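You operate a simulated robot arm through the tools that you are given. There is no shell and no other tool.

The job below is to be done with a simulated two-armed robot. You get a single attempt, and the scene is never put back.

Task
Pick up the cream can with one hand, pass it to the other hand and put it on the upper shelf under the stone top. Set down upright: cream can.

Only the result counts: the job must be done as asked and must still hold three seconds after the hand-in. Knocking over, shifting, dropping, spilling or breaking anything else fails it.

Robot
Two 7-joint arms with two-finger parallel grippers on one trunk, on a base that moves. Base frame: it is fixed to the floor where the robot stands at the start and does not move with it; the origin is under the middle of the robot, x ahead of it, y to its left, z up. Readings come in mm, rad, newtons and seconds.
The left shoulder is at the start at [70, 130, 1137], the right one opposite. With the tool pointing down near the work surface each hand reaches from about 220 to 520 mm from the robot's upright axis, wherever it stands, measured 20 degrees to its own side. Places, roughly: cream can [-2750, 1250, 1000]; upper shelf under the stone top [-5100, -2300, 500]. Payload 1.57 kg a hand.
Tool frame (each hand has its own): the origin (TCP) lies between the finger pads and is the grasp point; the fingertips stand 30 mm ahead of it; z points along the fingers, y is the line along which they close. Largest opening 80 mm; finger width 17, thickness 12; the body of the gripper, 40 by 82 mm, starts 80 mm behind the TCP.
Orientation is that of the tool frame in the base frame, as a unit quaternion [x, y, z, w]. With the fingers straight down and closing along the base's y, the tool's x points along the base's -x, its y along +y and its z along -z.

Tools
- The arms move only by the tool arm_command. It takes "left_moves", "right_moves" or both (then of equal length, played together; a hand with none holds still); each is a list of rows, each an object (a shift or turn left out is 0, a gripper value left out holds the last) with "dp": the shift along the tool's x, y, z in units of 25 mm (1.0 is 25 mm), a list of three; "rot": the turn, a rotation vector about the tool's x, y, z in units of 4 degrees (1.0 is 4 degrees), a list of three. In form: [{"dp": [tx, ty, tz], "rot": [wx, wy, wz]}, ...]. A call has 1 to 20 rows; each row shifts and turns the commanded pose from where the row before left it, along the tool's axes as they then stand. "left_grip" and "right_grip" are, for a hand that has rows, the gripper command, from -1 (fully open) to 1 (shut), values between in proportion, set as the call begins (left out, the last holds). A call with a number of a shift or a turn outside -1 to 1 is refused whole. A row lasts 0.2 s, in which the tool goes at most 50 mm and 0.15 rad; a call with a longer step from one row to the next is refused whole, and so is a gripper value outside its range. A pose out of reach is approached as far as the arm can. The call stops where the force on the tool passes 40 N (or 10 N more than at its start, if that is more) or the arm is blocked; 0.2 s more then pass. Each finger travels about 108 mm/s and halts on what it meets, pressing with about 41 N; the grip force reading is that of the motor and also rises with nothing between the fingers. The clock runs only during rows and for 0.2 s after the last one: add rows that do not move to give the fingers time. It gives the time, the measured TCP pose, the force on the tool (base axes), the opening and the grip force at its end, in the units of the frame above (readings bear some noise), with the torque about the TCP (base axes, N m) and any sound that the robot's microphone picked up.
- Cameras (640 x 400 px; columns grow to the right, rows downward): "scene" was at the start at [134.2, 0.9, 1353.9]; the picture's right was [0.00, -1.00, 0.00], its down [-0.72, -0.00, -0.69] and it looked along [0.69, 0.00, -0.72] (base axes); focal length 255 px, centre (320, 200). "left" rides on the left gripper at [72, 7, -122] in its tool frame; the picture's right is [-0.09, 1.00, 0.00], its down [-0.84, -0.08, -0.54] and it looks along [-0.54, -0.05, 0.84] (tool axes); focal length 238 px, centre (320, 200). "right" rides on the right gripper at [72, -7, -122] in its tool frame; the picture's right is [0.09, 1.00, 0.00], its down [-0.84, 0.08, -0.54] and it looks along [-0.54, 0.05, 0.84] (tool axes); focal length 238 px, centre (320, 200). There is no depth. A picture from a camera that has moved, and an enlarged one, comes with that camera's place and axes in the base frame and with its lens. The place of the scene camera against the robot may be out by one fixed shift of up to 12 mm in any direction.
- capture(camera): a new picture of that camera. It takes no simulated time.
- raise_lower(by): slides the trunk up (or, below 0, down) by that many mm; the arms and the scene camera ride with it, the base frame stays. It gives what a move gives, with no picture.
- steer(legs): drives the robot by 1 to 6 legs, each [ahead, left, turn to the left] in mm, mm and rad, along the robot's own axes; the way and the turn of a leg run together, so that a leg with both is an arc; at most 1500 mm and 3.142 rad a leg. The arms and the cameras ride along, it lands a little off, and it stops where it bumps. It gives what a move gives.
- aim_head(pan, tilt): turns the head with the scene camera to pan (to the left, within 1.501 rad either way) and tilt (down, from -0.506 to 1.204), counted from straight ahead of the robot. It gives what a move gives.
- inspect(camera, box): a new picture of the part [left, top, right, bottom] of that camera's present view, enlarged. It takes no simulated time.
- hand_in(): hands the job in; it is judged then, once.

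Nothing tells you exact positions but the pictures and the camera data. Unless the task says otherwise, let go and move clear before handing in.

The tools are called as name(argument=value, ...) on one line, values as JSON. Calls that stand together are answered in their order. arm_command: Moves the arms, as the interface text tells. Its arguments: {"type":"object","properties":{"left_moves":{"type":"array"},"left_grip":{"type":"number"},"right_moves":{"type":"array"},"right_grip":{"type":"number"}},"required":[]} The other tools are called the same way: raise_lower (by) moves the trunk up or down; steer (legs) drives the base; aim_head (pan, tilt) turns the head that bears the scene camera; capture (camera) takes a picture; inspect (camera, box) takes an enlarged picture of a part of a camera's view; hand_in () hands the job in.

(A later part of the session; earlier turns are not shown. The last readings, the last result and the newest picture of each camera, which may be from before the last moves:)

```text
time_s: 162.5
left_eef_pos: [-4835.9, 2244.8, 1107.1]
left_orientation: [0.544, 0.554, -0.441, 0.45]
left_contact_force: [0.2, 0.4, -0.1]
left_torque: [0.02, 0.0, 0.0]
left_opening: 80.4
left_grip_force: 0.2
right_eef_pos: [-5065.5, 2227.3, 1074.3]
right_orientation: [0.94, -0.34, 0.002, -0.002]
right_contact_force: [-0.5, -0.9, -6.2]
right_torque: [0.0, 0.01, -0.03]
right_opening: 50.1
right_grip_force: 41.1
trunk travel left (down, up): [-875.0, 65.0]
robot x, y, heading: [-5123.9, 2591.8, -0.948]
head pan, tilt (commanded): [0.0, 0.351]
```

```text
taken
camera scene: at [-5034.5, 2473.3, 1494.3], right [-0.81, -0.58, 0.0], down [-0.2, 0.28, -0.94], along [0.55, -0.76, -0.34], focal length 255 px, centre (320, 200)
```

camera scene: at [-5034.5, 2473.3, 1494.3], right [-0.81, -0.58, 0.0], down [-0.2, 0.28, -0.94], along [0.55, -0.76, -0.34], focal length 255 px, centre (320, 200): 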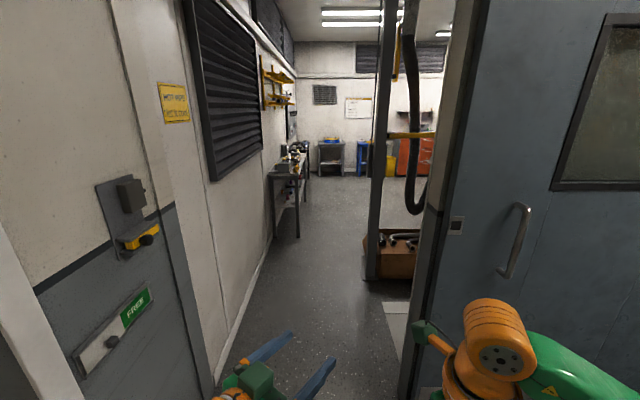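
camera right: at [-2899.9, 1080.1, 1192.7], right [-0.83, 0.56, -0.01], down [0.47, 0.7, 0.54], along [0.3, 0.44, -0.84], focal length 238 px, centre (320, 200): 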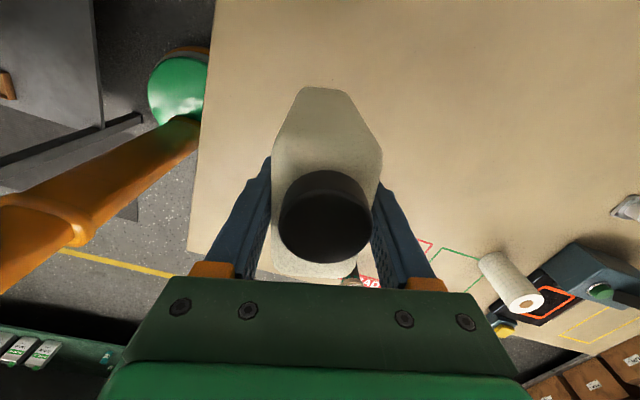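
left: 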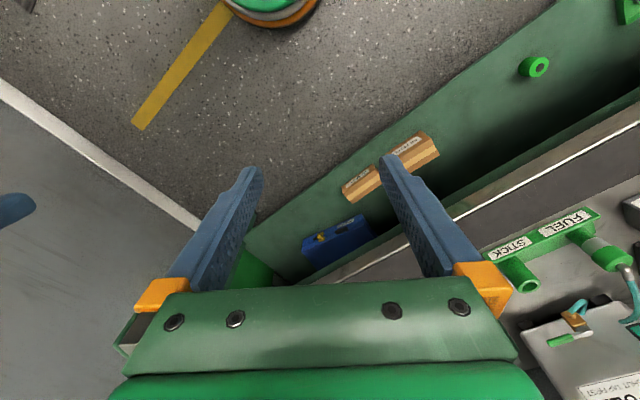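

The passage runs from 580 mm left to 440 mm right of my axis. I shift 95 mm left and drive in 1.3 m, then look to the right.

steer(legs=[[350, 95, 0], [950, 0, 0]])

aim_head(pan=-0.5, tilt=0.4)

capture(camera="scene")

aim_head(pan=0.2, tilt=0.4)

capture(camera="scene")

```text
time_s: 169.4
left_eef_pos: [-4007.7, 1241.4, 1109.0]
left_orientation: [0.545, 0.552, -0.442, 0.45]
left_contact_force: [-0.7, 0.3, -0.2]
left_torque: [-0.01, -0.03, 0.03]
left_opening: 80.0
left_grip_force: 0.1
right_eef_pos: [-4238.0, 1225.3, 1074.6]
right_orientation: [0.94, -0.34, 0.004, -0.002]
right_contact_force: [0.0, -1.0, -5.9]
right_torque: [-0.03, 0.0, 0.0]
right_opening: 49.6
right_grip_force: 40.9
trunk travel left (down, up): [-875.0, 65.0]
robot x, y, heading: [-4294.8, 1586.9, -0.952]
head pan, tilt (commanded): [0.0, 0.351]
```

```text
time_s: 170.3
left_eef_pos: [-4007.6, 1242.4, 1106.9]
left_orientation: [0.545, 0.552, -0.443, 0.45]
left_contact_force: [0.0, -0.8, 0.7]
left_torque: [0.03, -0.02, -0.02]
left_opening: 80.1
left_grip_force: 0.0
right_eef_pos: [-4235.3, 1224.5, 1074.1]
right_orientation: [0.94, -0.34, 0.003, -0.002]
right_contact_force: [0.5, -0.9, -5.7]
right_torque: [0.03, -0.01, 0.01]
right_opening: 49.6
right_grip_force: 41.4
trunk travel left (down, up): [-875.0, 65.0]
robot x, y, heading: [-4291.9, 1591.7, -0.955]
head pan, tilt (commanded): [-0.499, 0.4]
```

```text
taken
camera scene: at [-4248.0, 1453.4, 1489.7], right [-0.99, -0.12, 0.0], down [-0.05, 0.39, -0.92], along [0.11, -0.91, -0.39], focal length 255 px, centre (320, 200)
```

scene: 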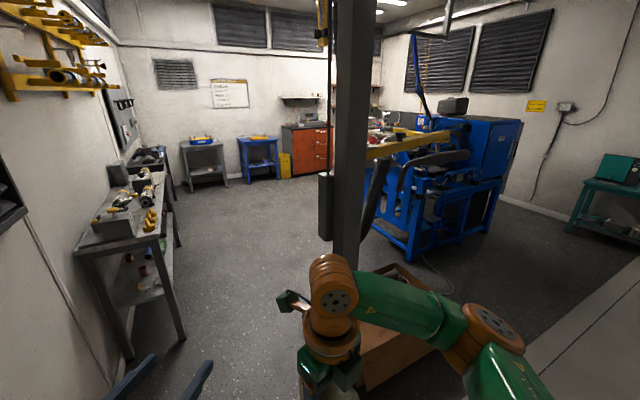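

```text
time_s: 171.4
left_eef_pos: [-4006.6, 1241.7, 1107.2]
left_orientation: [0.544, 0.553, -0.441, 0.45]
left_contact_force: [0.0, -1.3, 0.3]
left_torque: [-0.02, 0.02, 0.0]
left_opening: 80.2
left_grip_force: 0.1
right_eef_pos: [-4237.2, 1224.1, 1074.4]
right_orientation: [0.94, -0.34, 0.003, -0.002]
right_contact_force: [0.0, -0.2, -6.0]
right_torque: [0.0, -0.01, 0.01]
right_opening: 49.9
right_grip_force: 41.0
trunk travel left (down, up): [-875.0, 65.0]
robot x, y, heading: [-4293.0, 1589.2, -0.949]
head pan, tilt (commanded): [0.201, 0.4]
```

```text
taken
camera scene: at [-4191.8, 1482.2, 1489.7], right [-0.68, -0.73, 0.0], down [-0.28, 0.27, -0.92], along [0.67, -0.63, -0.39], focal length 255 px, centre (320, 200)
```

scene: 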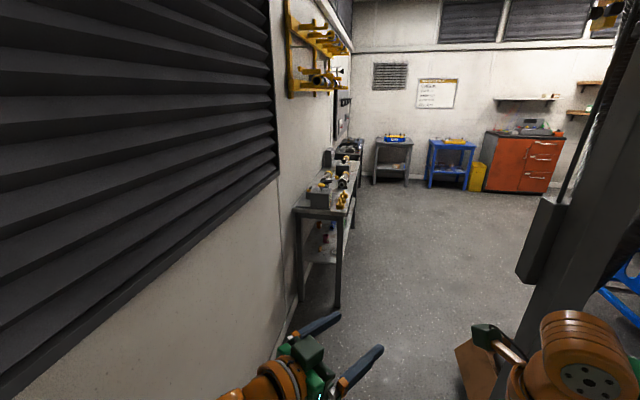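

I see the workshop: a bench on the left wall (its front about 170 mm left of my line, from 1.6 m ahead), a hoist post right at 0.8 m, and a blue machine behind which the stone top must be. I pass the post first, then shift right to clear the bench.

steer(legs=[[1120, 0, 0], [150, -190, 0]])

aim_head(pan=-0.6, tilt=0.4)

capture(camera="scene")

aim_head(pan=0.2, tilt=0.6)

capture(camera="scene")

```text
time_s: 178.5
left_eef_pos: [-3410.3, 103.1, 1108.1]
left_orientation: [0.54, 0.556, -0.44, 0.453]
left_contact_force: [-0.2, 0.9, 0.0]
left_torque: [0.0, 0.01, -0.01]
left_opening: 80.2
left_grip_force: 0.0
right_eef_pos: [-3639.3, 83.9, 1075.7]
right_orientation: [0.942, -0.335, 0.003, 0.0]
right_contact_force: [-0.3, -0.8, -5.7]
right_torque: [-0.01, 0.02, 0.0]
right_opening: 49.8
right_grip_force: 40.4
trunk travel left (down, up): [-875.0, 65.0]
robot x, y, heading: [-3702.6, 442.3, -0.937]
head pan, tilt (commanded): [0.201, 0.4]
```

```text
time_s: 179.6
left_eef_pos: [-3410.8, 102.6, 1108.3]
left_orientation: [0.541, 0.556, -0.44, 0.453]
left_contact_force: [0.2, -0.5, 0.2]
left_torque: [0.03, 0.0, -0.01]
left_opening: 79.8
left_grip_force: 0.1
right_eef_pos: [-3639.8, 81.8, 1074.6]
right_orientation: [0.942, -0.335, 0.003, -0.003]
right_contact_force: [-0.5, -0.4, -6.3]
right_torque: [0.02, 0.0, -0.03]
right_opening: 49.9
right_grip_force: 40.9
trunk travel left (down, up): [-875.0, 65.0]
robot x, y, heading: [-3702.1, 445.5, -0.936]
head pan, tilt (commanded): [-0.6, 0.4]
```

```text
taken
camera scene: at [-3664.3, 310.6, 1489.7], right [-1.0, -0.03, 0.0], down [-0.01, 0.39, -0.92], along [0.03, -0.92, -0.39], focal length 255 px, centre (320, 200)
```

scene: 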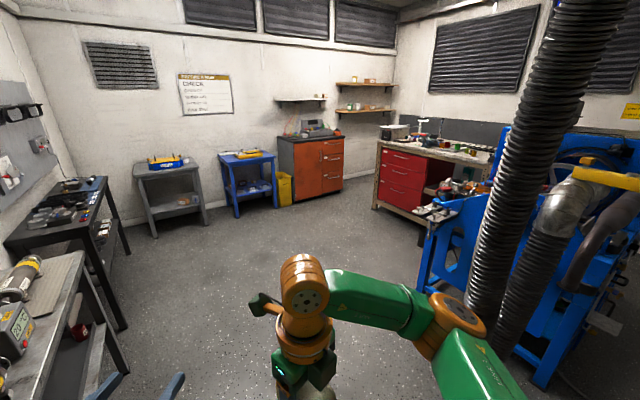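

```text
time_s: 180.7
left_eef_pos: [-3411.2, 102.2, 1107.5]
left_orientation: [0.54, 0.557, -0.438, 0.453]
left_contact_force: [0.0, -0.5, 0.0]
left_torque: [0.03, -0.04, -0.02]
left_opening: 80.0
left_grip_force: 0.1
right_eef_pos: [-3641.0, 82.7, 1074.6]
right_orientation: [0.942, -0.335, 0.003, -0.002]
right_contact_force: [-0.6, 0.1, -6.0]
right_torque: [0.04, 0.0, -0.02]
right_opening: 49.8
right_grip_force: 41.5
trunk travel left (down, up): [-875.0, 65.0]
robot x, y, heading: [-3697.8, 443.4, -0.938]
head pan, tilt (commanded): [0.201, 0.6]
```

```text
taken
camera scene: at [-3602.2, 343.2, 1471.5], right [-0.67, -0.74, 0.0], down [-0.42, 0.38, -0.82], along [0.61, -0.55, -0.57], focal length 255 px, centre (320, 200)
```

scene: 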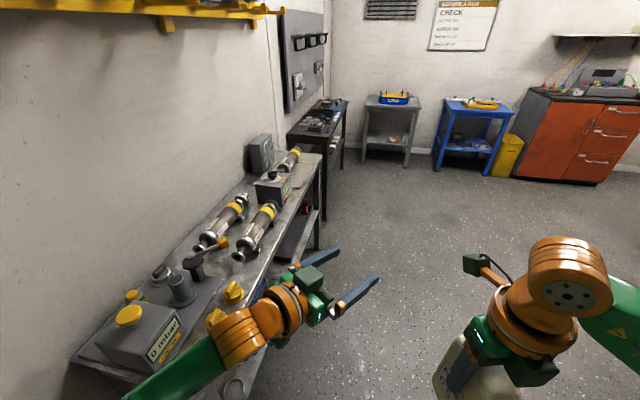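

Now I see the red-drawer workbench with a pale stone top beyond the blue machine; the target point projects to about (462,192), the open part right of the drawers. I zoom in.

aim_head(pan=-0.9, tilt=0.4)

inspect(camera="scene", box=[240, 100, 480, 250])

capture(camera="scene")

```text
time_s: 182.1
left_eef_pos: [-3410.7, 101.4, 1107.6]
left_orientation: [0.541, 0.556, -0.439, 0.453]
left_contact_force: [-0.2, -0.6, 0.5]
left_torque: [0.03, 0.0, 0.01]
left_opening: 79.8
left_grip_force: 0.0
right_eef_pos: [-3639.7, 81.4, 1073.6]
right_orientation: [0.942, -0.335, 0.004, -0.002]
right_contact_force: [-0.3, 0.3, -6.0]
right_torque: [0.02, -0.01, 0.0]
right_opening: 49.4
right_grip_force: 41.6
trunk travel left (down, up): [-875.0, 65.0]
robot x, y, heading: [-3701.0, 441.7, -0.938]
head pan, tilt (commanded): [-0.901, 0.4]
```

```text
2.67 times, centred on (360, 175) of scene
camera zoom: at [-3691.9, 313.3, 1489.7], right [-0.96, 0.26, 0.0], down [0.1, 0.38, -0.92], along [-0.24, -0.89, -0.39], focal length 680 px, centre (213, 267)
```

zoom: 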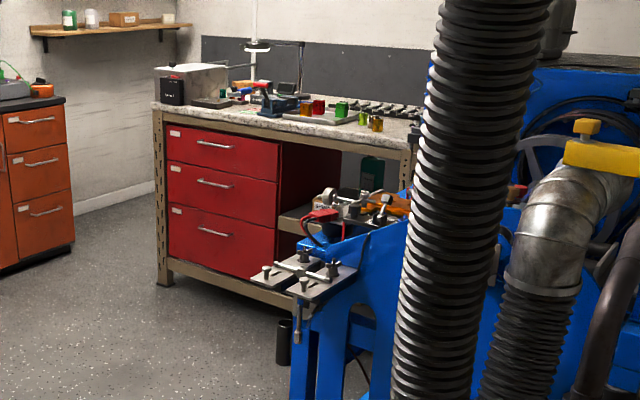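

```text
taken
camera scene: at [-3691.9, 313.3, 1489.7], right [-0.96, 0.26, 0.0], down [0.1, 0.38, -0.92], along [-0.24, -0.89, -0.39], focal length 255 px, centre (320, 200)
```

scene: 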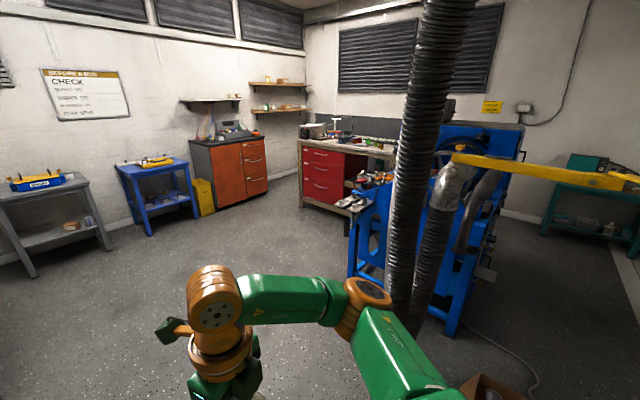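

The stone-topped bench has red drawers on the left and an open compartment with shelves on the right (about 510 mm wide, front facing the free floor). I drive on into the open floor area before doing the handover.

steer(legs=[[500, -180, 0], [900, -250, 0]])

aim_head(pan=-1.3, tilt=0.4)

capture(camera="scene")

```text
time_s: 189.7
left_eef_pos: [-2924.0, -1299.2, 1109.0]
left_orientation: [0.546, 0.552, -0.443, 0.449]
left_contact_force: [-1.0, 0.9, 0.4]
left_torque: [0.03, 0.02, -0.01]
left_opening: 80.1
left_grip_force: 0.1
right_eef_pos: [-3153.5, -1316.1, 1074.9]
right_orientation: [0.94, -0.342, 0.003, -0.002]
right_contact_force: [0.2, 0.1, -5.7]
right_torque: [0.0, 0.01, 0.01]
right_opening: 49.6
right_grip_force: 41.1
trunk travel left (down, up): [-875.0, 65.0]
robot x, y, heading: [-3211.7, -955.2, -0.952]
head pan, tilt (commanded): [-0.901, 0.4]
```

```text
time_s: 190.6
left_eef_pos: [-2924.2, -1300.7, 1107.3]
left_orientation: [0.545, 0.552, -0.443, 0.449]
left_contact_force: [-0.5, 0.6, 0.0]
left_torque: [-0.01, 0.03, 0.01]
left_opening: 80.2
left_grip_force: 0.2
right_eef_pos: [-3152.8, -1316.6, 1073.0]
right_orientation: [0.94, -0.342, 0.003, -0.002]
right_contact_force: [0.2, -0.3, -6.3]
right_torque: [0.02, -0.01, -0.01]
right_opening: 49.7
right_grip_force: 40.8
trunk travel left (down, up): [-875.0, 65.0]
robot x, y, heading: [-3207.0, -952.6, -0.948]
head pan, tilt (commanded): [-1.3, 0.4]
```

```text
taken
camera scene: at [-3233.7, -1067.2, 1489.7], right [-0.78, 0.63, 0.0], down [0.25, 0.3, -0.92], along [-0.58, -0.71, -0.39], focal length 255 px, centre (320, 200)
```

scene: 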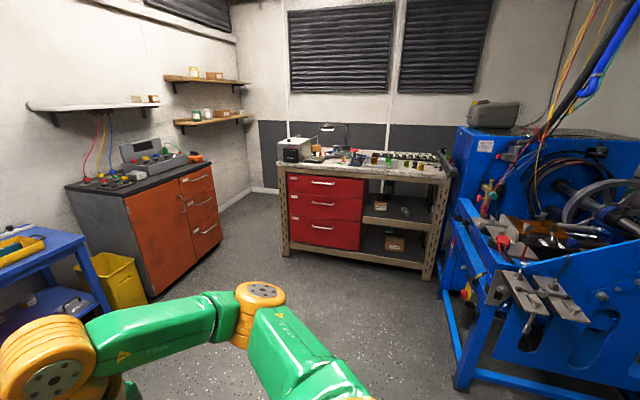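

Clear view now: the compartment has an upper shelf with a few small items and a lower shelf. I zoom in on it.

inspect(camera="scene", box=[340, 140, 470, 270])

inspect(camera="scene", box=[260, 110, 500, 290])

```text
3.08 times, centred on (405, 205) of scene
camera zoom: at [-3233.7, -1067.2, 1489.7], right [-0.78, 0.63, 0.0], down [0.25, 0.3, -0.92], along [-0.58, -0.71, -0.39], focal length 784 px, centre (58, 185)
```

zoom: 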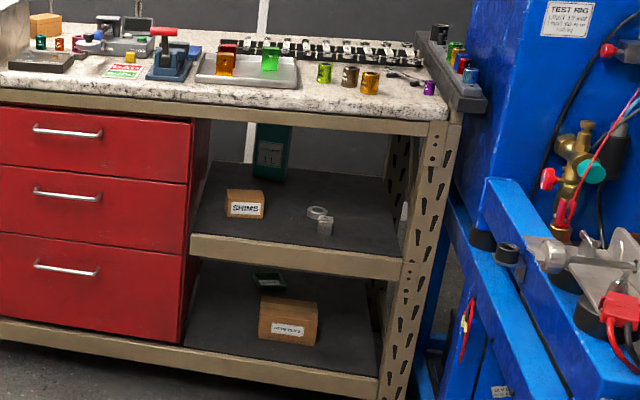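

```text
2.22 times, centred on (380, 200) of scene
camera zoom: at [-3233.7, -1067.2, 1489.7], right [-0.78, 0.63, 0.0], down [0.25, 0.3, -0.92], along [-0.58, -0.71, -0.39], focal length 566 px, centre (187, 200)
```

zoom: 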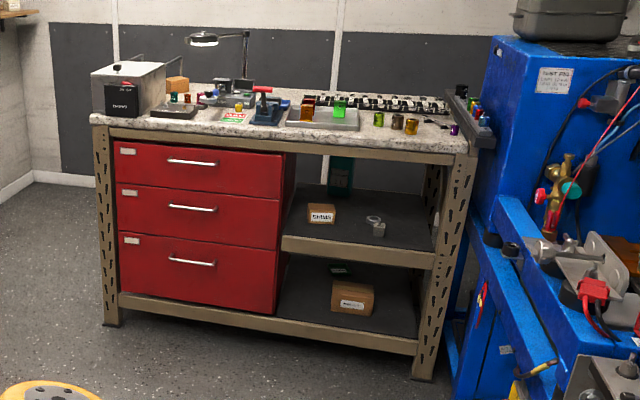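

The upper shelf surface is at z≈533 with the opening up to z≈876; free space lies in the middle between the SHIMS box and a small cube, right behind the front edge. Now I prepare the left hand with its camera on top: first back to pointing down, then yawing round counter-clockwise.

arm_command(left_moves=[{"rot": [0, 1, 0]}, {"rot": [0, 1, 0]}, {"rot": [0, 1, 0]}, {"rot": [0, 1, 0]}, {"rot": [0, 1, 0]}, {"rot": [0, 1, 0]}, {"rot": [0, 1, 0]}, {"rot": [0, 1, 0]}, {"rot": [0, 1, 0]}, {"rot": [0, 1, 0]}, {"rot": [0, 1, 0]}, {"rot": [0, 1, 0]}, {"rot": [0, 1, 0]}, {"rot": [0, 1, 0]}, {"rot": [0, 1, 0]}, {"rot": [0, 1, 0]}, {"rot": [0, 1, 0]}, {"rot": [0, 1, 0]}, {"rot": [0, 1, 0]}, {"rot": [0, 0.5, 0]}])

arm_command(left_moves=[{"dp": [0.84, 0.51, 0], "rot": [0, 0, -1]}, {"dp": [0.84, 0.51, 0], "rot": [0, 0, -1]}, {"dp": [0.84, 0.51, 0], "rot": [0, 0, -1]}, {"dp": [0.84, 0.51, 0], "rot": [0, 0, -1]}, {"rot": [0, 0, -1]}, {"rot": [0, 0, -1]}, {"rot": [0, 0, -1]}, {"rot": [0, 0, -1]}, {"rot": [0, 0, -1]}, {"rot": [0, 0, -1]}, {"rot": [0, 0, -1]}, {"rot": [0, 0, -1]}, {"rot": [0, 0, -1]}, {"rot": [0, 0, -1]}, {"rot": [0, 0, -1]}, {"rot": [0, 0, -1]}, {"rot": [0, 0, -1]}, {"rot": [0, 0, -1]}, {"rot": [0, 0, -1]}, {"rot": [0, 0, -1]}])

arm_command(left_moves=[{"rot": [0, 0, -1]}, {"rot": [0, 0, -1]}, {"rot": [0, 0, -1]}, {"rot": [0, 0, -1]}, {"rot": [0, 0, -1]}, {"rot": [0, 0, -1]}, {"rot": [0, 0, -1]}, {"rot": [0, 0, -1]}, {"rot": [0, 0, -1]}, {"rot": [0, 0, -1]}, {"rot": [0, 0, -1]}, {"rot": [0, 0, -1]}, {"rot": [0, 0, -1]}, {"rot": [0, 0, -1]}, {"rot": [0, 0, -1]}, {"rot": [0, 0, -1]}, {"rot": [0, 0, -1]}, {"rot": [0, 0, -1]}, {"rot": [0, 0, -1]}, {"rot": [0, 0, -1]}])

aim_head(pan=0.0, tilt=0.8)

capture(camera="scene")

```text
time_s: 194.8
left_eef_pos: [-2925.6, -1301.0, 1108.4]
left_orientation: [0.702, 0.712, -0.001, 0.003]
left_contact_force: [0.3, -0.5, 0.2]
left_torque: [-0.03, -0.02, 0.01]
left_opening: 79.8
left_grip_force: 0.1
right_eef_pos: [-3153.6, -1316.3, 1074.6]
right_orientation: [0.94, -0.342, 0.004, -0.002]
right_contact_force: [0.4, 0.5, -6.2]
right_torque: [-0.02, 0.01, -0.01]
right_opening: 49.8
right_grip_force: 40.6
trunk travel left (down, up): [-875.0, 65.0]
robot x, y, heading: [-3209.0, -956.8, -0.949]
head pan, tilt (commanded): [-1.3, 0.4]
```

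```text
time_s: 199.0
left_eef_pos: [-2884.0, -1212.2, 1105.9]
left_orientation: [0.08, 0.997, -0.002, 0.001]
left_contact_force: [-0.5, 0.4, -0.4]
left_torque: [0.03, 0.03, 0.03]
left_opening: 79.9
left_grip_force: 0.0
right_eef_pos: [-3154.5, -1316.9, 1074.2]
right_orientation: [0.94, -0.341, 0.003, -0.002]
right_contact_force: [0.0, -0.3, -6.1]
right_torque: [0.03, 0.04, -0.03]
right_opening: 49.9
right_grip_force: 40.6
trunk travel left (down, up): [-875.0, 65.0]
robot x, y, heading: [-3208.8, -955.1, -0.96]
head pan, tilt (commanded): [-1.3, 0.4]
```

```text
time_s: 203.2
left_eef_pos: [-2881.8, -1211.3, 1107.2]
left_orientation: [-0.579, 0.815, -0.002, 0.0]
left_contact_force: [1.1, -0.7, -0.5]
left_torque: [0.0, 0.02, 0.02]
left_opening: 80.3
left_grip_force: 0.0
right_eef_pos: [-3153.4, -1315.5, 1073.7]
right_orientation: [0.939, -0.343, 0.002, -0.003]
right_contact_force: [0.4, 0.0, -6.2]
right_torque: [0.0, 0.0, 0.02]
right_opening: 49.7
right_grip_force: 40.8
trunk travel left (down, up): [-875.0, 65.0]
robot x, y, heading: [-3207.6, -951.0, -0.955]
head pan, tilt (commanded): [-1.3, 0.4]
```

```text
time_s: 204.7
left_eef_pos: [-2882.8, -1211.3, 1107.8]
left_orientation: [-0.579, 0.816, -0.003, 0.0]
left_contact_force: [0.1, 0.2, -0.8]
left_torque: [0.0, -0.01, -0.03]
left_opening: 80.0
left_grip_force: 0.0
right_eef_pos: [-3153.6, -1315.2, 1074.5]
right_orientation: [0.94, -0.341, 0.003, -0.002]
right_contact_force: [0.2, 0.6, -5.4]
right_torque: [0.0, 0.02, -0.01]
right_opening: 49.7
right_grip_force: 40.4
trunk travel left (down, up): [-875.0, 65.0]
robot x, y, heading: [-3207.2, -952.6, -0.957]
head pan, tilt (commanded): [0.0, 0.799]
```

```text
taken
camera scene: at [-3128.7, -1061.0, 1454.6], right [-0.82, -0.58, 0.0], down [-0.41, 0.59, -0.7], along [0.4, -0.57, -0.72], focal length 255 px, centre (320, 200)
```

scene: 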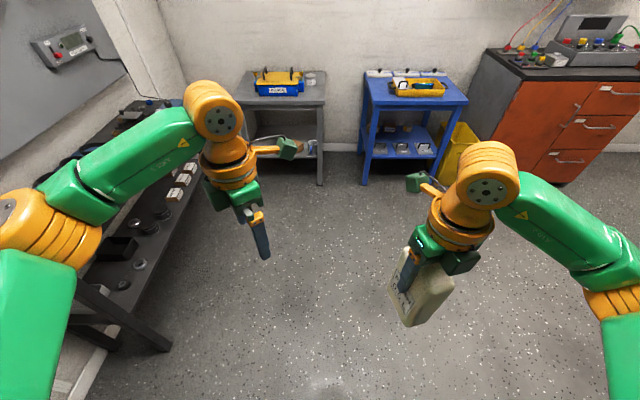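

The left tool has yawed round freely. I shift the robot right, away from the left-hand table, and then finish the yaw and pitch the left tool up toward horizontal with its camera on top.

steer(legs=[[0, -350, 0]])

arm_command(left_moves=[{"rot": [0, 0, -1]}, {"rot": [0, 0, -1]}, {"rot": [0, 0, -1]}, {"rot": [0, 0, -1]}, {"rot": [0, 0, -1]}, {"rot": [0, 1, 0]}, {"rot": [0, 1, 0]}, {"rot": [0, 1, 0]}, {"rot": [0, 1, 0]}, {"rot": [0, 1, 0]}, {"rot": [0, 1, 0]}, {"rot": [0, 1, 0]}, {"rot": [0, 1, 0]}, {"rot": [0, 1, 0]}, {"rot": [0, 1, 0]}])

capture(camera="scene")

```text
time_s: 206.9
left_eef_pos: [-3156.6, -1406.0, 1106.9]
left_orientation: [-0.584, 0.812, -0.002, -0.001]
left_contact_force: [0.4, 0.0, -0.2]
left_torque: [-0.02, 0.03, 0.02]
left_opening: 79.8
left_grip_force: 0.0
right_eef_pos: [-3425.2, -1514.4, 1074.8]
right_orientation: [0.942, -0.335, 0.002, -0.002]
right_contact_force: [0.8, 1.0, -5.7]
right_torque: [-0.02, 0.04, 0.01]
right_opening: 49.7
right_grip_force: 40.8
trunk travel left (down, up): [-875.0, 65.0]
robot x, y, heading: [-3485.7, -1153.5, -0.943]
head pan, tilt (commanded): [0.0, 0.799]
```

```text
time_s: 210.1
left_eef_pos: [-3158.5, -1408.0, 1106.7]
left_orientation: [0.673, -0.655, 0.247, 0.239]
left_contact_force: [-0.4, 0.7, 0.7]
left_torque: [0.0, 0.01, -0.01]
left_opening: 80.0
left_grip_force: 0.1
right_eef_pos: [-3428.0, -1516.6, 1074.9]
right_orientation: [0.942, -0.335, 0.003, -0.003]
right_contact_force: [-0.3, 0.4, -5.4]
right_torque: [0.0, -0.01, 0.0]
right_opening: 50.0
right_grip_force: 40.9
trunk travel left (down, up): [-875.0, 65.0]
robot x, y, heading: [-3490.5, -1154.7, -0.943]
head pan, tilt (commanded): [0.0, 0.799]
```

```text
taken
camera scene: at [-3406.7, -1260.1, 1454.7], right [-0.81, -0.59, 0.0], down [-0.42, 0.58, -0.7], along [0.41, -0.56, -0.72], focal length 255 px, centre (320, 200)
```

scene: 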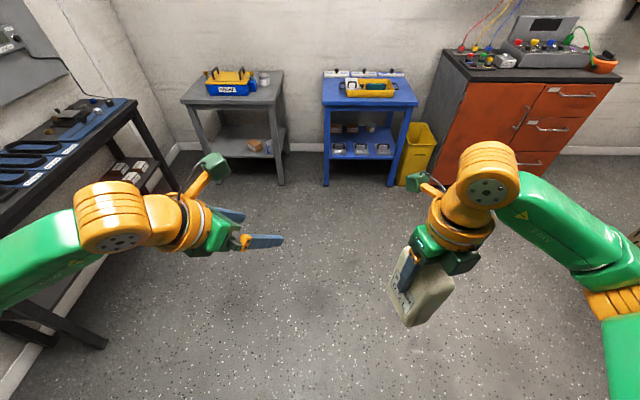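

The left hand pitches up fine with the camera on top. I continue to about 15° below horizontal.

arm_command(left_moves=[{"rot": [0, 1, 0]}, {"rot": [0, 1, 0]}, {"rot": [0, 1, 0]}, {"rot": [0, 1, 0]}, {"rot": [0, 1, 0]}, {"rot": [0, 1, 0]}, {"rot": [0, 1, 0]}, {"rot": [0, 1, 0]}, {"rot": [0, 1, 0]}])

capture(camera="scene")

capture(camera="left")

```text
time_s: 212.1
left_eef_pos: [-3158.3, -1407.2, 1108.8]
left_orientation: [0.562, -0.549, 0.443, 0.431]
left_contact_force: [0.0, 1.0, -0.5]
left_torque: [0.01, 0.02, 0.0]
left_opening: 80.1
left_grip_force: 0.0
right_eef_pos: [-3428.4, -1516.6, 1074.1]
right_orientation: [0.942, -0.336, 0.003, -0.002]
right_contact_force: [-0.3, -0.1, -5.9]
right_torque: [0.02, 0.01, -0.02]
right_opening: 49.6
right_grip_force: 41.0
trunk travel left (down, up): [-875.0, 65.0]
robot x, y, heading: [-3487.4, -1154.2, -0.944]
head pan, tilt (commanded): [0.0, 0.799]
```

```text
taken
camera scene: at [-3406.9, -1260.4, 1454.7], right [-0.81, -0.59, 0.0], down [-0.42, 0.58, -0.7], along [0.41, -0.56, -0.72], focal length 255 px, centre (320, 200)
```

scene: 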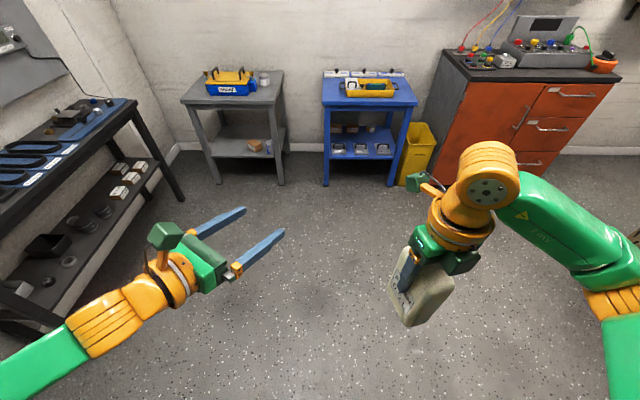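

```text
taken
camera left: at [-3168.0, -1305.9, 1205.1], right [-1.0, 0.0, -0.09], down [0.06, 0.73, -0.69], along [0.07, -0.69, -0.72], focal length 238 px, centre (320, 200)
```

left: 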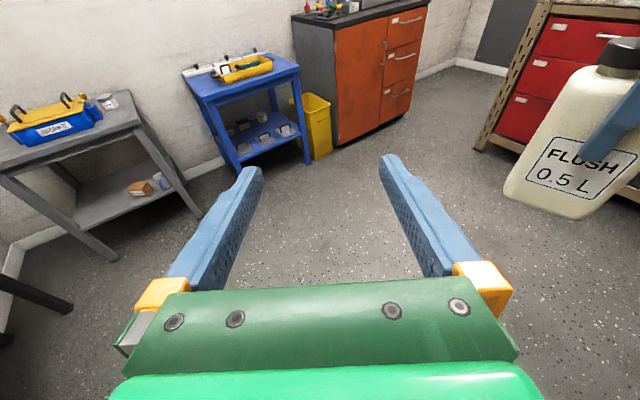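

The left hand now points 34° right, 14° down, camera on top. I test how far it can extend along that direction.

arm_command(left_moves=[{"dp": [0, 0, 1]}, {"dp": [0, 0, 1]}, {"dp": [0, 0, 1]}, {"dp": [0, 0, 1]}, {"dp": [0, 0, 1]}, {"dp": [0, 0, 1]}, {"dp": [0, 0, 1]}, {"dp": [0, 0, 1]}])

capture(camera="scene")

```text
time_s: 213.9
left_eef_pos: [-3153.6, -1602.3, 1057.0]
left_orientation: [0.563, -0.55, 0.442, 0.43]
left_contact_force: [-0.6, -0.3, 0.7]
left_torque: [0.0, 0.0, -0.02]
left_opening: 80.4
left_grip_force: 0.2
right_eef_pos: [-3427.2, -1517.1, 1073.0]
right_orientation: [0.942, -0.335, 0.003, -0.002]
right_contact_force: [-0.2, 0.3, -5.8]
right_torque: [0.01, 0.04, 0.01]
right_opening: 49.8
right_grip_force: 41.2
trunk travel left (down, up): [-875.0, 65.0]
robot x, y, heading: [-3489.1, -1154.5, -0.941]
head pan, tilt (commanded): [0.0, 0.799]
```

```text
taken
camera scene: at [-3406.8, -1262.3, 1454.5], right [-0.81, -0.59, 0.0], down [-0.42, 0.58, -0.7], along [0.41, -0.56, -0.72], focal length 255 px, centre (320, 200)
```

scene: 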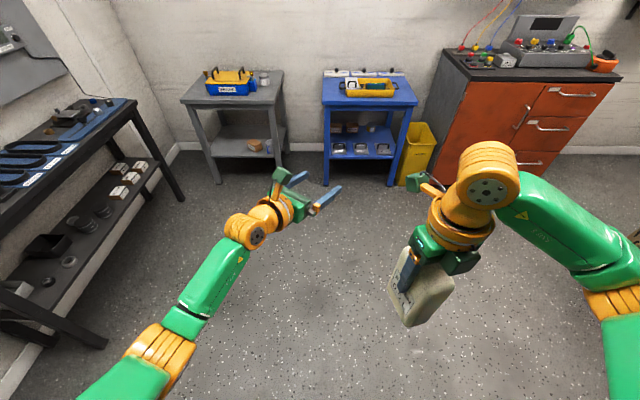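

The arm extends well, but with the left hand pointing right the robot would have to stand toward the blue machine; I need to know exactly where that machine's end is. I look at it from here.

aim_head(pan=-1.5, tilt=0.45)

capture(camera="scene")

```text
time_s: 215.5
left_eef_pos: [-3152.2, -1601.5, 1056.3]
left_orientation: [0.563, -0.55, 0.442, 0.431]
left_contact_force: [0.1, -0.2, -0.3]
left_torque: [-0.01, -0.02, 0.0]
left_opening: 80.1
left_grip_force: 0.0
right_eef_pos: [-3428.3, -1515.4, 1073.9]
right_orientation: [0.942, -0.336, 0.003, -0.003]
right_contact_force: [0.5, 0.5, -5.1]
right_torque: [0.01, 0.03, 0.02]
right_opening: 49.8
right_grip_force: 40.9
trunk travel left (down, up): [-875.0, 65.0]
robot x, y, heading: [-3486.5, -1156.4, -0.941]
head pan, tilt (commanded): [-1.499, 0.45]
```

```text
taken
camera scene: at [-3524.4, -1255.1, 1485.1], right [-0.65, 0.76, 0.0], down [0.33, 0.28, -0.9], along [-0.69, -0.58, -0.44], focal length 255 px, centre (320, 200)
```

scene: 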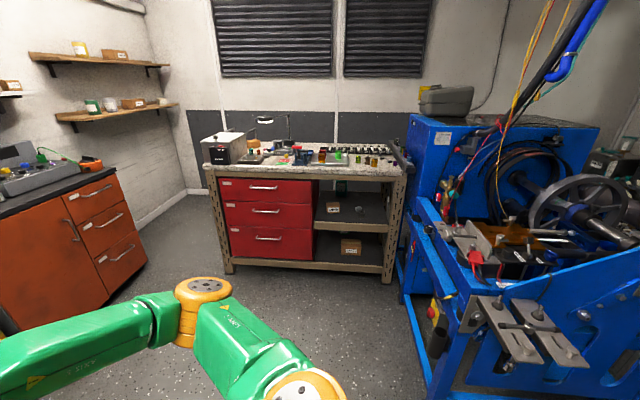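

The machine's side runs at about p=1545 (just right of the stone bench's right leg), so facing the bench squarely with the left hand pointing forward should work. First I test whether the right hand can yaw the jug 49° further clockwise, to line up with the left hand's direction.

arm_command(right_moves=[{"rot": [0, 0, 1]}, {"rot": [0, 0, 1]}, {"rot": [0, 0, 1]}, {"rot": [0, 0, 1]}, {"rot": [0, 0, 1]}, {"rot": [0, 0, 1]}, {"rot": [0, 0, 1]}, {"rot": [0, 0, 1]}, {"rot": [0, 0, 1]}, {"rot": [0, 0, 1]}, {"rot": [0, 0, 1]}, {"rot": [0, 0, 1]}, {"rot": [0, 0, 0.25]}])

aim_head(pan=0.0, tilt=0.8)

capture(camera="scene")

```text
time_s: 218.3
left_eef_pos: [-3152.2, -1601.9, 1058.1]
left_orientation: [0.563, -0.549, 0.442, 0.43]
left_contact_force: [0.7, -0.4, -0.1]
left_torque: [0.03, 0.01, 0.0]
left_opening: 79.9
left_grip_force: 0.1
right_eef_pos: [-3428.5, -1516.8, 1074.9]
right_orientation: [0.717, -0.697, 0.002, -0.003]
right_contact_force: [-0.3, -0.3, -5.7]
right_torque: [0.04, 0.02, 0.01]
right_opening: 49.8
right_grip_force: 41.6
trunk travel left (down, up): [-875.0, 65.0]
robot x, y, heading: [-3483.7, -1153.9, -0.941]
head pan, tilt (commanded): [-1.499, 0.45]
```

```text
time_s: 219.9
left_eef_pos: [-3152.5, -1601.3, 1056.7]
left_orientation: [0.564, -0.549, 0.442, 0.43]
left_contact_force: [-0.5, 0.1, -0.1]
left_torque: [0.01, 0.01, 0.02]
left_opening: 80.0
left_grip_force: 0.1
right_eef_pos: [-3428.8, -1515.7, 1074.5]
right_orientation: [0.718, -0.696, 0.002, -0.003]
right_contact_force: [0.3, 0.4, -5.9]
right_torque: [0.0, -0.01, 0.0]
right_opening: 49.7
right_grip_force: 40.9
trunk travel left (down, up): [-875.0, 65.0]
robot x, y, heading: [-3485.4, -1153.6, -0.942]
head pan, tilt (commanded): [0.0, 0.799]
```

```text
taken
camera scene: at [-3406.8, -1260.9, 1454.6], right [-0.81, -0.59, 0.0], down [-0.42, 0.58, -0.7], along [0.41, -0.56, -0.72], focal length 255 px, centre (320, 200)
```

scene: 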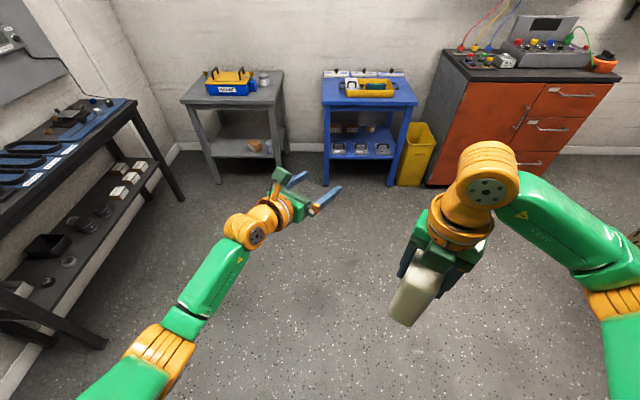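

Right hand and left hand directions are now aligned to 0.2°. I bring the left hand to the handover spot, low at z≈930 so that the jug can be lowered between its open fingers.

arm_command(left_moves=[{"dp": [-0.97, 0.252, -0.41]}, {"dp": [-0.97, 0.252, -0.41]}, {"dp": [-0.97, 0.252, -0.41]}, {"dp": [-0.97, 0.252, -0.41]}, {"dp": [-0.97, 0.252, -0.41]}, {"dp": [-0.97, 0.252, -0.41]}, {"rot": [0, 1, 0]}, {"rot": [0, 1, 0]}, {}], left_grip=-1)

capture(camera="scene")

```text
time_s: 221.9
left_eef_pos: [-3193.0, -1507.9, 933.7]
left_orientation: [0.531, -0.517, 0.481, 0.468]
left_contact_force: [-0.8, 1.0, 0.9]
left_torque: [0.02, 0.01, 0.0]
left_opening: 79.8
left_grip_force: 0.1
right_eef_pos: [-3427.9, -1517.1, 1073.9]
right_orientation: [0.718, -0.696, 0.002, -0.003]
right_contact_force: [0.3, -0.2, -5.4]
right_torque: [-0.01, -0.01, 0.0]
right_opening: 49.9
right_grip_force: 41.2
trunk travel left (down, up): [-875.0, 65.0]
robot x, y, heading: [-3486.2, -1154.5, -0.942]
head pan, tilt (commanded): [0.0, 0.799]
```

```text
taken
camera scene: at [-3407.2, -1260.5, 1454.7], right [-0.81, -0.59, 0.0], down [-0.42, 0.58, -0.7], along [0.41, -0.56, -0.72], focal length 255 px, centre (320, 200)
```

scene: 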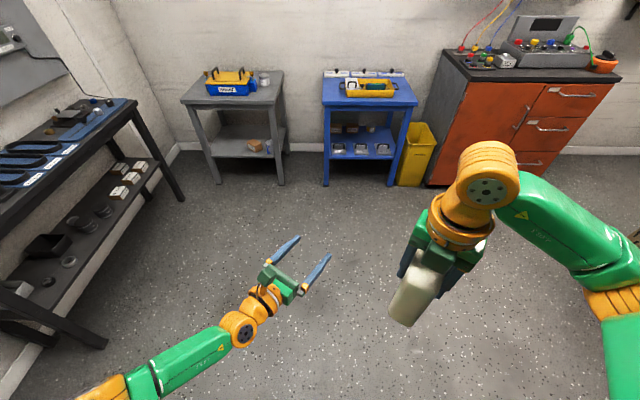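

The left hand waits at (-3193, -1508, 934), pitched 6° down. I now bring the jug over with the right hand, a bit higher, to a spot right above the left fingers.

arm_command(right_moves=[{"dp": [0.0244, -0.94, -0.08]}, {"dp": [0.0244, -0.94, -0.08]}, {"dp": [0.0244, -0.94, -0.08]}, {"dp": [0.0244, -0.94, -0.08]}, {"dp": [0.0244, -0.94, -0.08]}, {"dp": [0.0244, -0.94, -0.08]}, {"dp": [0.0244, -0.94, -0.08]}, {"dp": [0.0244, -0.94, -0.08]}, {"dp": [0.0244, -0.94, -0.08]}, {"dp": [0.0244, -0.94, -0.08]}, {}])

capture(camera="scene")

capture(camera="left")

```text
time_s: 224.3
left_eef_pos: [-3193.1, -1507.3, 933.1]
left_orientation: [0.531, -0.517, 0.48, 0.468]
left_contact_force: [0.5, 0.7, 0.6]
left_torque: [0.01, 0.0, 0.03]
left_opening: 80.1
left_grip_force: 0.1
right_eef_pos: [-3220.0, -1506.7, 1095.8]
right_orientation: [0.718, -0.696, 0.002, -0.004]
right_contact_force: [-0.3, 0.1, -4.9]
right_torque: [0.04, -0.01, 0.03]
right_opening: 49.8
right_grip_force: 40.5
right hand out of reach, approached as far as the arm can: row 9, 10
trunk travel left (down, up): [-875.0, 65.0]
robot x, y, heading: [-3486.0, -1153.5, -0.939]
head pan, tilt (commanded): [0.0, 0.799]
```

```text
taken
camera scene: at [-3406.1, -1261.5, 1454.5], right [-0.81, -0.59, 0.0], down [-0.42, 0.58, -0.7], along [0.41, -0.56, -0.72], focal length 255 px, centre (320, 200)
```

scene: 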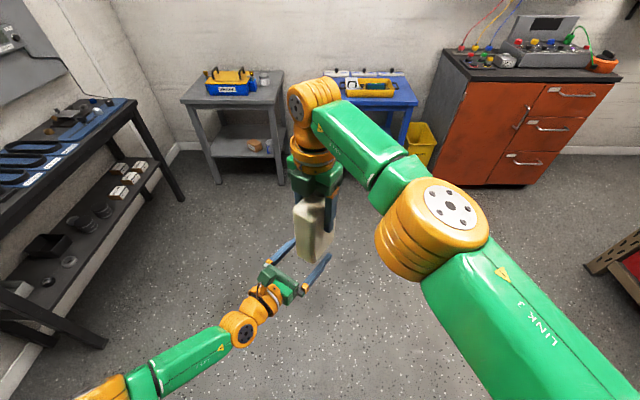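

```text
taken
camera left: at [-3202.5, -1394.0, 1016.4], right [-1.0, -0.02, -0.09], down [0.06, 0.63, -0.78], along [0.07, -0.78, -0.62], focal length 238 px, centre (320, 200)
```

left: 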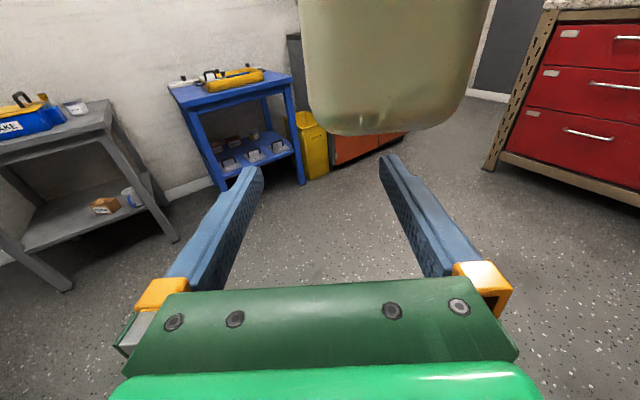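

The right hand stops 27 mm short (its inward limit), so I shift the left hand sideways to sit right under the jug, then check with the left wrist camera.

arm_command(left_moves=[{"dp": [-0.02, 0.54, -0.19]}, {"dp": [-0.02, 0.54, -0.19]}, {}])

arm_command(right_moves=[{"dp": [0, 0, 0.6]}, {"dp": [0, 0, 0.6]}, {}])

capture(camera="left")

capture(camera="scene")

```text
time_s: 225.1
left_eef_pos: [-3221.1, -1499.4, 932.3]
left_orientation: [0.531, -0.518, 0.48, 0.468]
left_contact_force: [0.2, -0.6, 0.1]
left_torque: [0.0, 0.01, -0.01]
left_opening: 80.0
left_grip_force: 0.0
right_eef_pos: [-3220.1, -1506.1, 1096.6]
right_orientation: [0.718, -0.696, 0.002, -0.004]
right_contact_force: [-0.3, 0.4, -5.1]
right_torque: [0.01, -0.03, 0.01]
right_opening: 49.9
right_grip_force: 41.0
trunk travel left (down, up): [-875.0, 65.0]
robot x, y, heading: [-3486.3, -1152.5, -0.945]
head pan, tilt (commanded): [0.0, 0.799]
```

```text
time_s: 225.9
left_eef_pos: [-3220.0, -1500.0, 932.7]
left_orientation: [0.531, -0.517, 0.481, 0.468]
left_contact_force: [1.2, 0.6, -0.5]
left_torque: [-0.01, -0.03, 0.04]
left_opening: 80.1
left_grip_force: 0.1
right_eef_pos: [-3219.2, -1506.4, 1065.3]
right_orientation: [0.718, -0.696, 0.002, -0.003]
right_contact_force: [0.7, 0.6, -5.3]
right_torque: [-0.06, 0.02, -0.02]
right_opening: 50.0
right_grip_force: 41.1
trunk travel left (down, up): [-875.0, 65.0]
robot x, y, heading: [-3486.8, -1155.1, -0.937]
head pan, tilt (commanded): [0.0, 0.799]
```

```text
taken
camera left: at [-3230.5, -1385.7, 1016.2], right [-1.0, -0.02, -0.09], down [0.06, 0.62, -0.78], along [0.07, -0.78, -0.62], focal length 238 px, centre (320, 200)
```

left: 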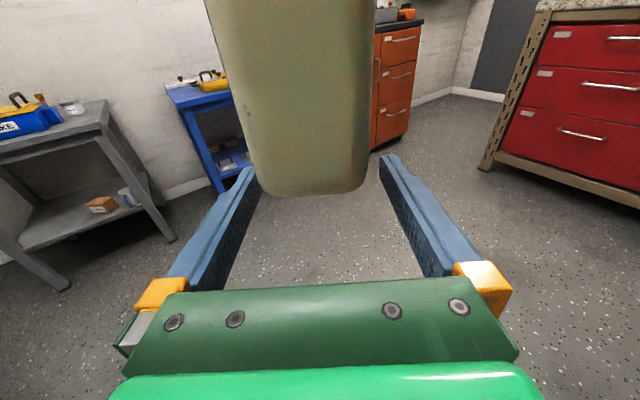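

```text
taken
camera scene: at [-3405.9, -1260.4, 1454.6], right [-0.81, -0.59, 0.0], down [-0.42, 0.58, -0.7], along [0.41, -0.56, -0.72], focal length 255 px, centre (320, 200)
```

scene: 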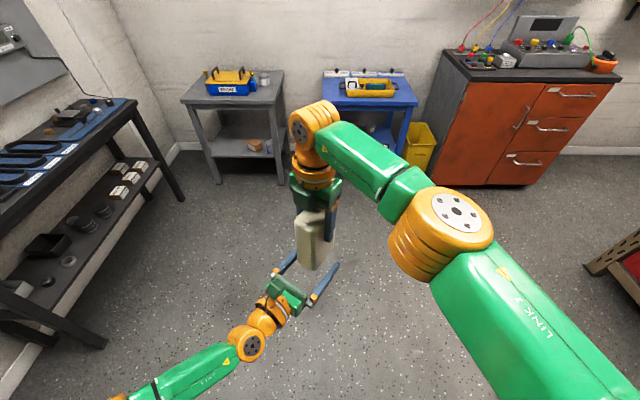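

The jug is centred over the left fingers within about 1–2 mm. I lower it 75 mm between them.

arm_command(right_moves=[{"dp": [0, 0, 0.6]}, {"dp": [0, 0, 0.6]}, {"dp": [0, 0, 0.6]}, {}])

capture(camera="left")

```text
time_s: 226.9
left_eef_pos: [-3219.7, -1499.8, 932.8]
left_orientation: [0.531, -0.518, 0.48, 0.468]
left_contact_force: [-0.3, 0.5, 0.2]
left_torque: [0.0, 0.01, 0.03]
left_opening: 79.8
left_grip_force: 0.0
right_eef_pos: [-3219.7, -1507.3, 1019.2]
right_orientation: [0.719, -0.695, 0.003, -0.003]
right_contact_force: [0.1, 0.0, -4.6]
right_torque: [0.0, -0.01, 0.0]
right_opening: 49.8
right_grip_force: 41.3
trunk travel left (down, up): [-875.0, 65.0]
robot x, y, heading: [-3488.8, -1157.9, -0.938]
head pan, tilt (commanded): [0.0, 0.799]
```

```text
taken
camera left: at [-3230.6, -1386.0, 1016.2], right [-1.0, -0.02, -0.09], down [0.06, 0.63, -0.78], along [0.07, -0.78, -0.62], focal length 238 px, centre (320, 200)
```

left: 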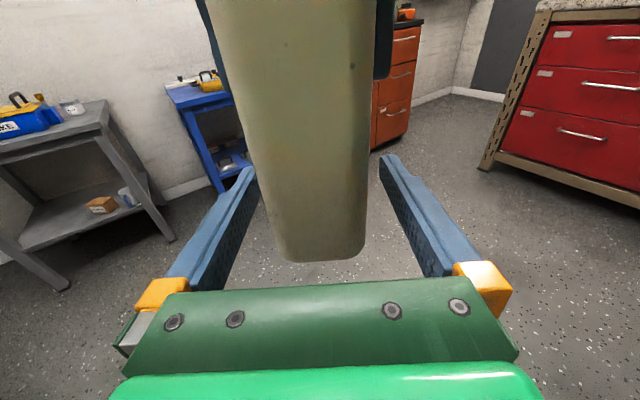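

Going well; 29 mm more to lower, then I close the left gripper on the lower part of the jug.

arm_command(right_moves=[{"dp": [0, 0, 0.58]}, {"dp": [0, 0, 0.58]}, {}])

inspect(camera="scene", box=[230, 90, 430, 350])

capture(camera="left")

```text
time_s: 227.7
left_eef_pos: [-3220.1, -1499.6, 933.3]
left_orientation: [0.531, -0.517, 0.481, 0.468]
left_contact_force: [-0.1, -0.5, -0.4]
left_torque: [0.0, 0.04, -0.01]
left_opening: 80.1
left_grip_force: 0.0
right_eef_pos: [-3219.4, -1507.7, 989.0]
right_orientation: [0.718, -0.696, 0.001, -0.004]
right_contact_force: [-0.8, 0.1, -6.2]
right_torque: [0.02, 0.0, -0.04]
right_opening: 49.8
right_grip_force: 41.3
trunk travel left (down, up): [-875.0, 65.0]
robot x, y, heading: [-3488.3, -1154.1, -0.942]
head pan, tilt (commanded): [0.0, 0.799]
```

```text
1.54 times, centred on (330, 220) of scene
camera zoom: at [-3406.1, -1260.6, 1454.6], right [-0.81, -0.59, 0.0], down [-0.42, 0.58, -0.7], along [0.41, -0.56, -0.72], focal length 392 px, centre (305, 169)
```

zoom: 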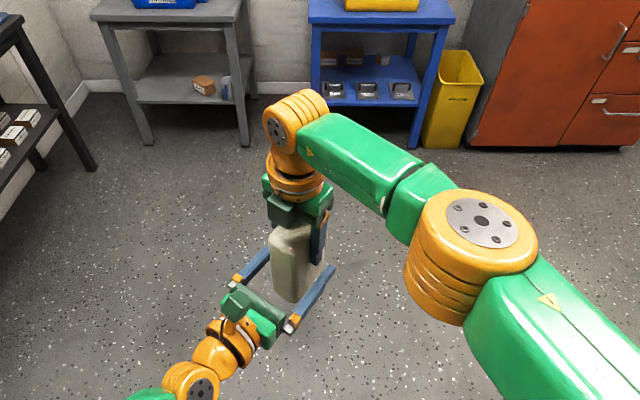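

```text
taken
camera left: at [-3230.6, -1385.8, 1016.2], right [-1.0, -0.02, -0.09], down [0.06, 0.62, -0.78], along [0.07, -0.78, -0.62], focal length 238 px, centre (320, 200)
```

left: 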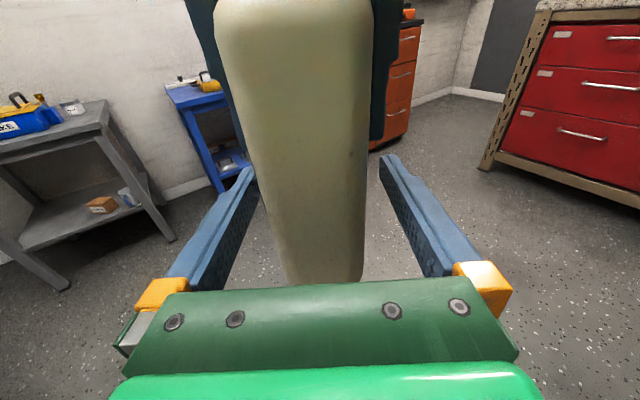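

The jug sits between the left fingers. I close the left gripper and wait.

arm_command(left_moves=[{}, {}, {}, {}, {}, {}], left_grip=1)

capture(camera="left")

```text
time_s: 229.1
left_eef_pos: [-3218.5, -1500.1, 933.0]
left_orientation: [0.531, -0.517, 0.481, 0.467]
left_contact_force: [18.5, -8.1, -0.7]
left_torque: [0.25, 0.05, 0.68]
left_opening: 49.9
left_grip_force: 40.7
right_eef_pos: [-3220.1, -1505.7, 989.7]
right_orientation: [0.718, -0.696, 0.001, -0.004]
right_contact_force: [-18.8, 7.0, 1.9]
right_torque: [0.21, 1.08, -0.58]
right_opening: 49.7
right_grip_force: 41.2
trunk travel left (down, up): [-875.0, 65.0]
robot x, y, heading: [-3487.6, -1151.8, -0.939]
head pan, tilt (commanded): [0.0, 0.799]
```

```text
taken
camera left: at [-3229.9, -1385.9, 1016.1], right [-1.0, -0.02, -0.09], down [0.06, 0.63, -0.78], along [0.07, -0.78, -0.62], focal length 238 px, centre (320, 200)
```

left: 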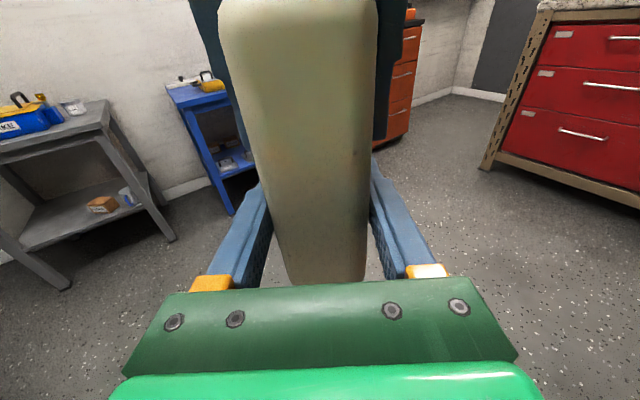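

Both hands hold the jug (left opening 49.9 mm). Now I open the right gripper to release.

arm_command(right_moves=[{}, {}, {}, {}], right_grip=-1)

capture(camera="left")

capture(camera="right")

```text
time_s: 230.1
left_eef_pos: [-3220.6, -1499.9, 932.4]
left_orientation: [0.531, -0.518, 0.48, 0.468]
left_contact_force: [0.0, 0.5, -0.3]
left_torque: [0.05, 0.01, -0.03]
left_opening: 49.9
left_grip_force: 41.0
right_eef_pos: [-3219.7, -1506.9, 990.2]
right_orientation: [0.718, -0.696, 0.001, -0.003]
right_contact_force: [0.4, -0.4, 0.0]
right_torque: [0.01, 0.0, 0.0]
right_opening: 79.9
right_grip_force: 0.1
trunk travel left (down, up): [-875.0, 65.0]
robot x, y, heading: [-3490.1, -1152.0, -0.944]
head pan, tilt (commanded): [0.0, 0.799]
```

```text
taken
camera left: at [-3230.6, -1385.9, 1016.1], right [-1.0, -0.02, -0.09], down [0.06, 0.63, -0.78], along [0.07, -0.78, -0.62], focal length 238 px, centre (320, 200)
```

left: 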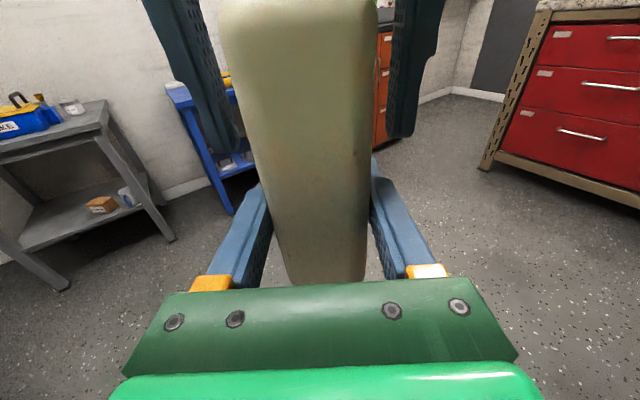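

```text
taken
camera right: at [-3211.8, -1579.0, 1111.2], right [-0.99, -0.12, -0.01], down [-0.11, 0.83, 0.54], along [-0.06, 0.54, -0.84], focal length 238 px, centre (320, 200)
```

right: 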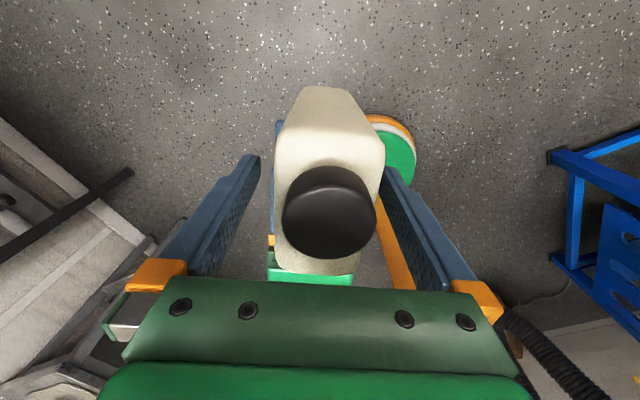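

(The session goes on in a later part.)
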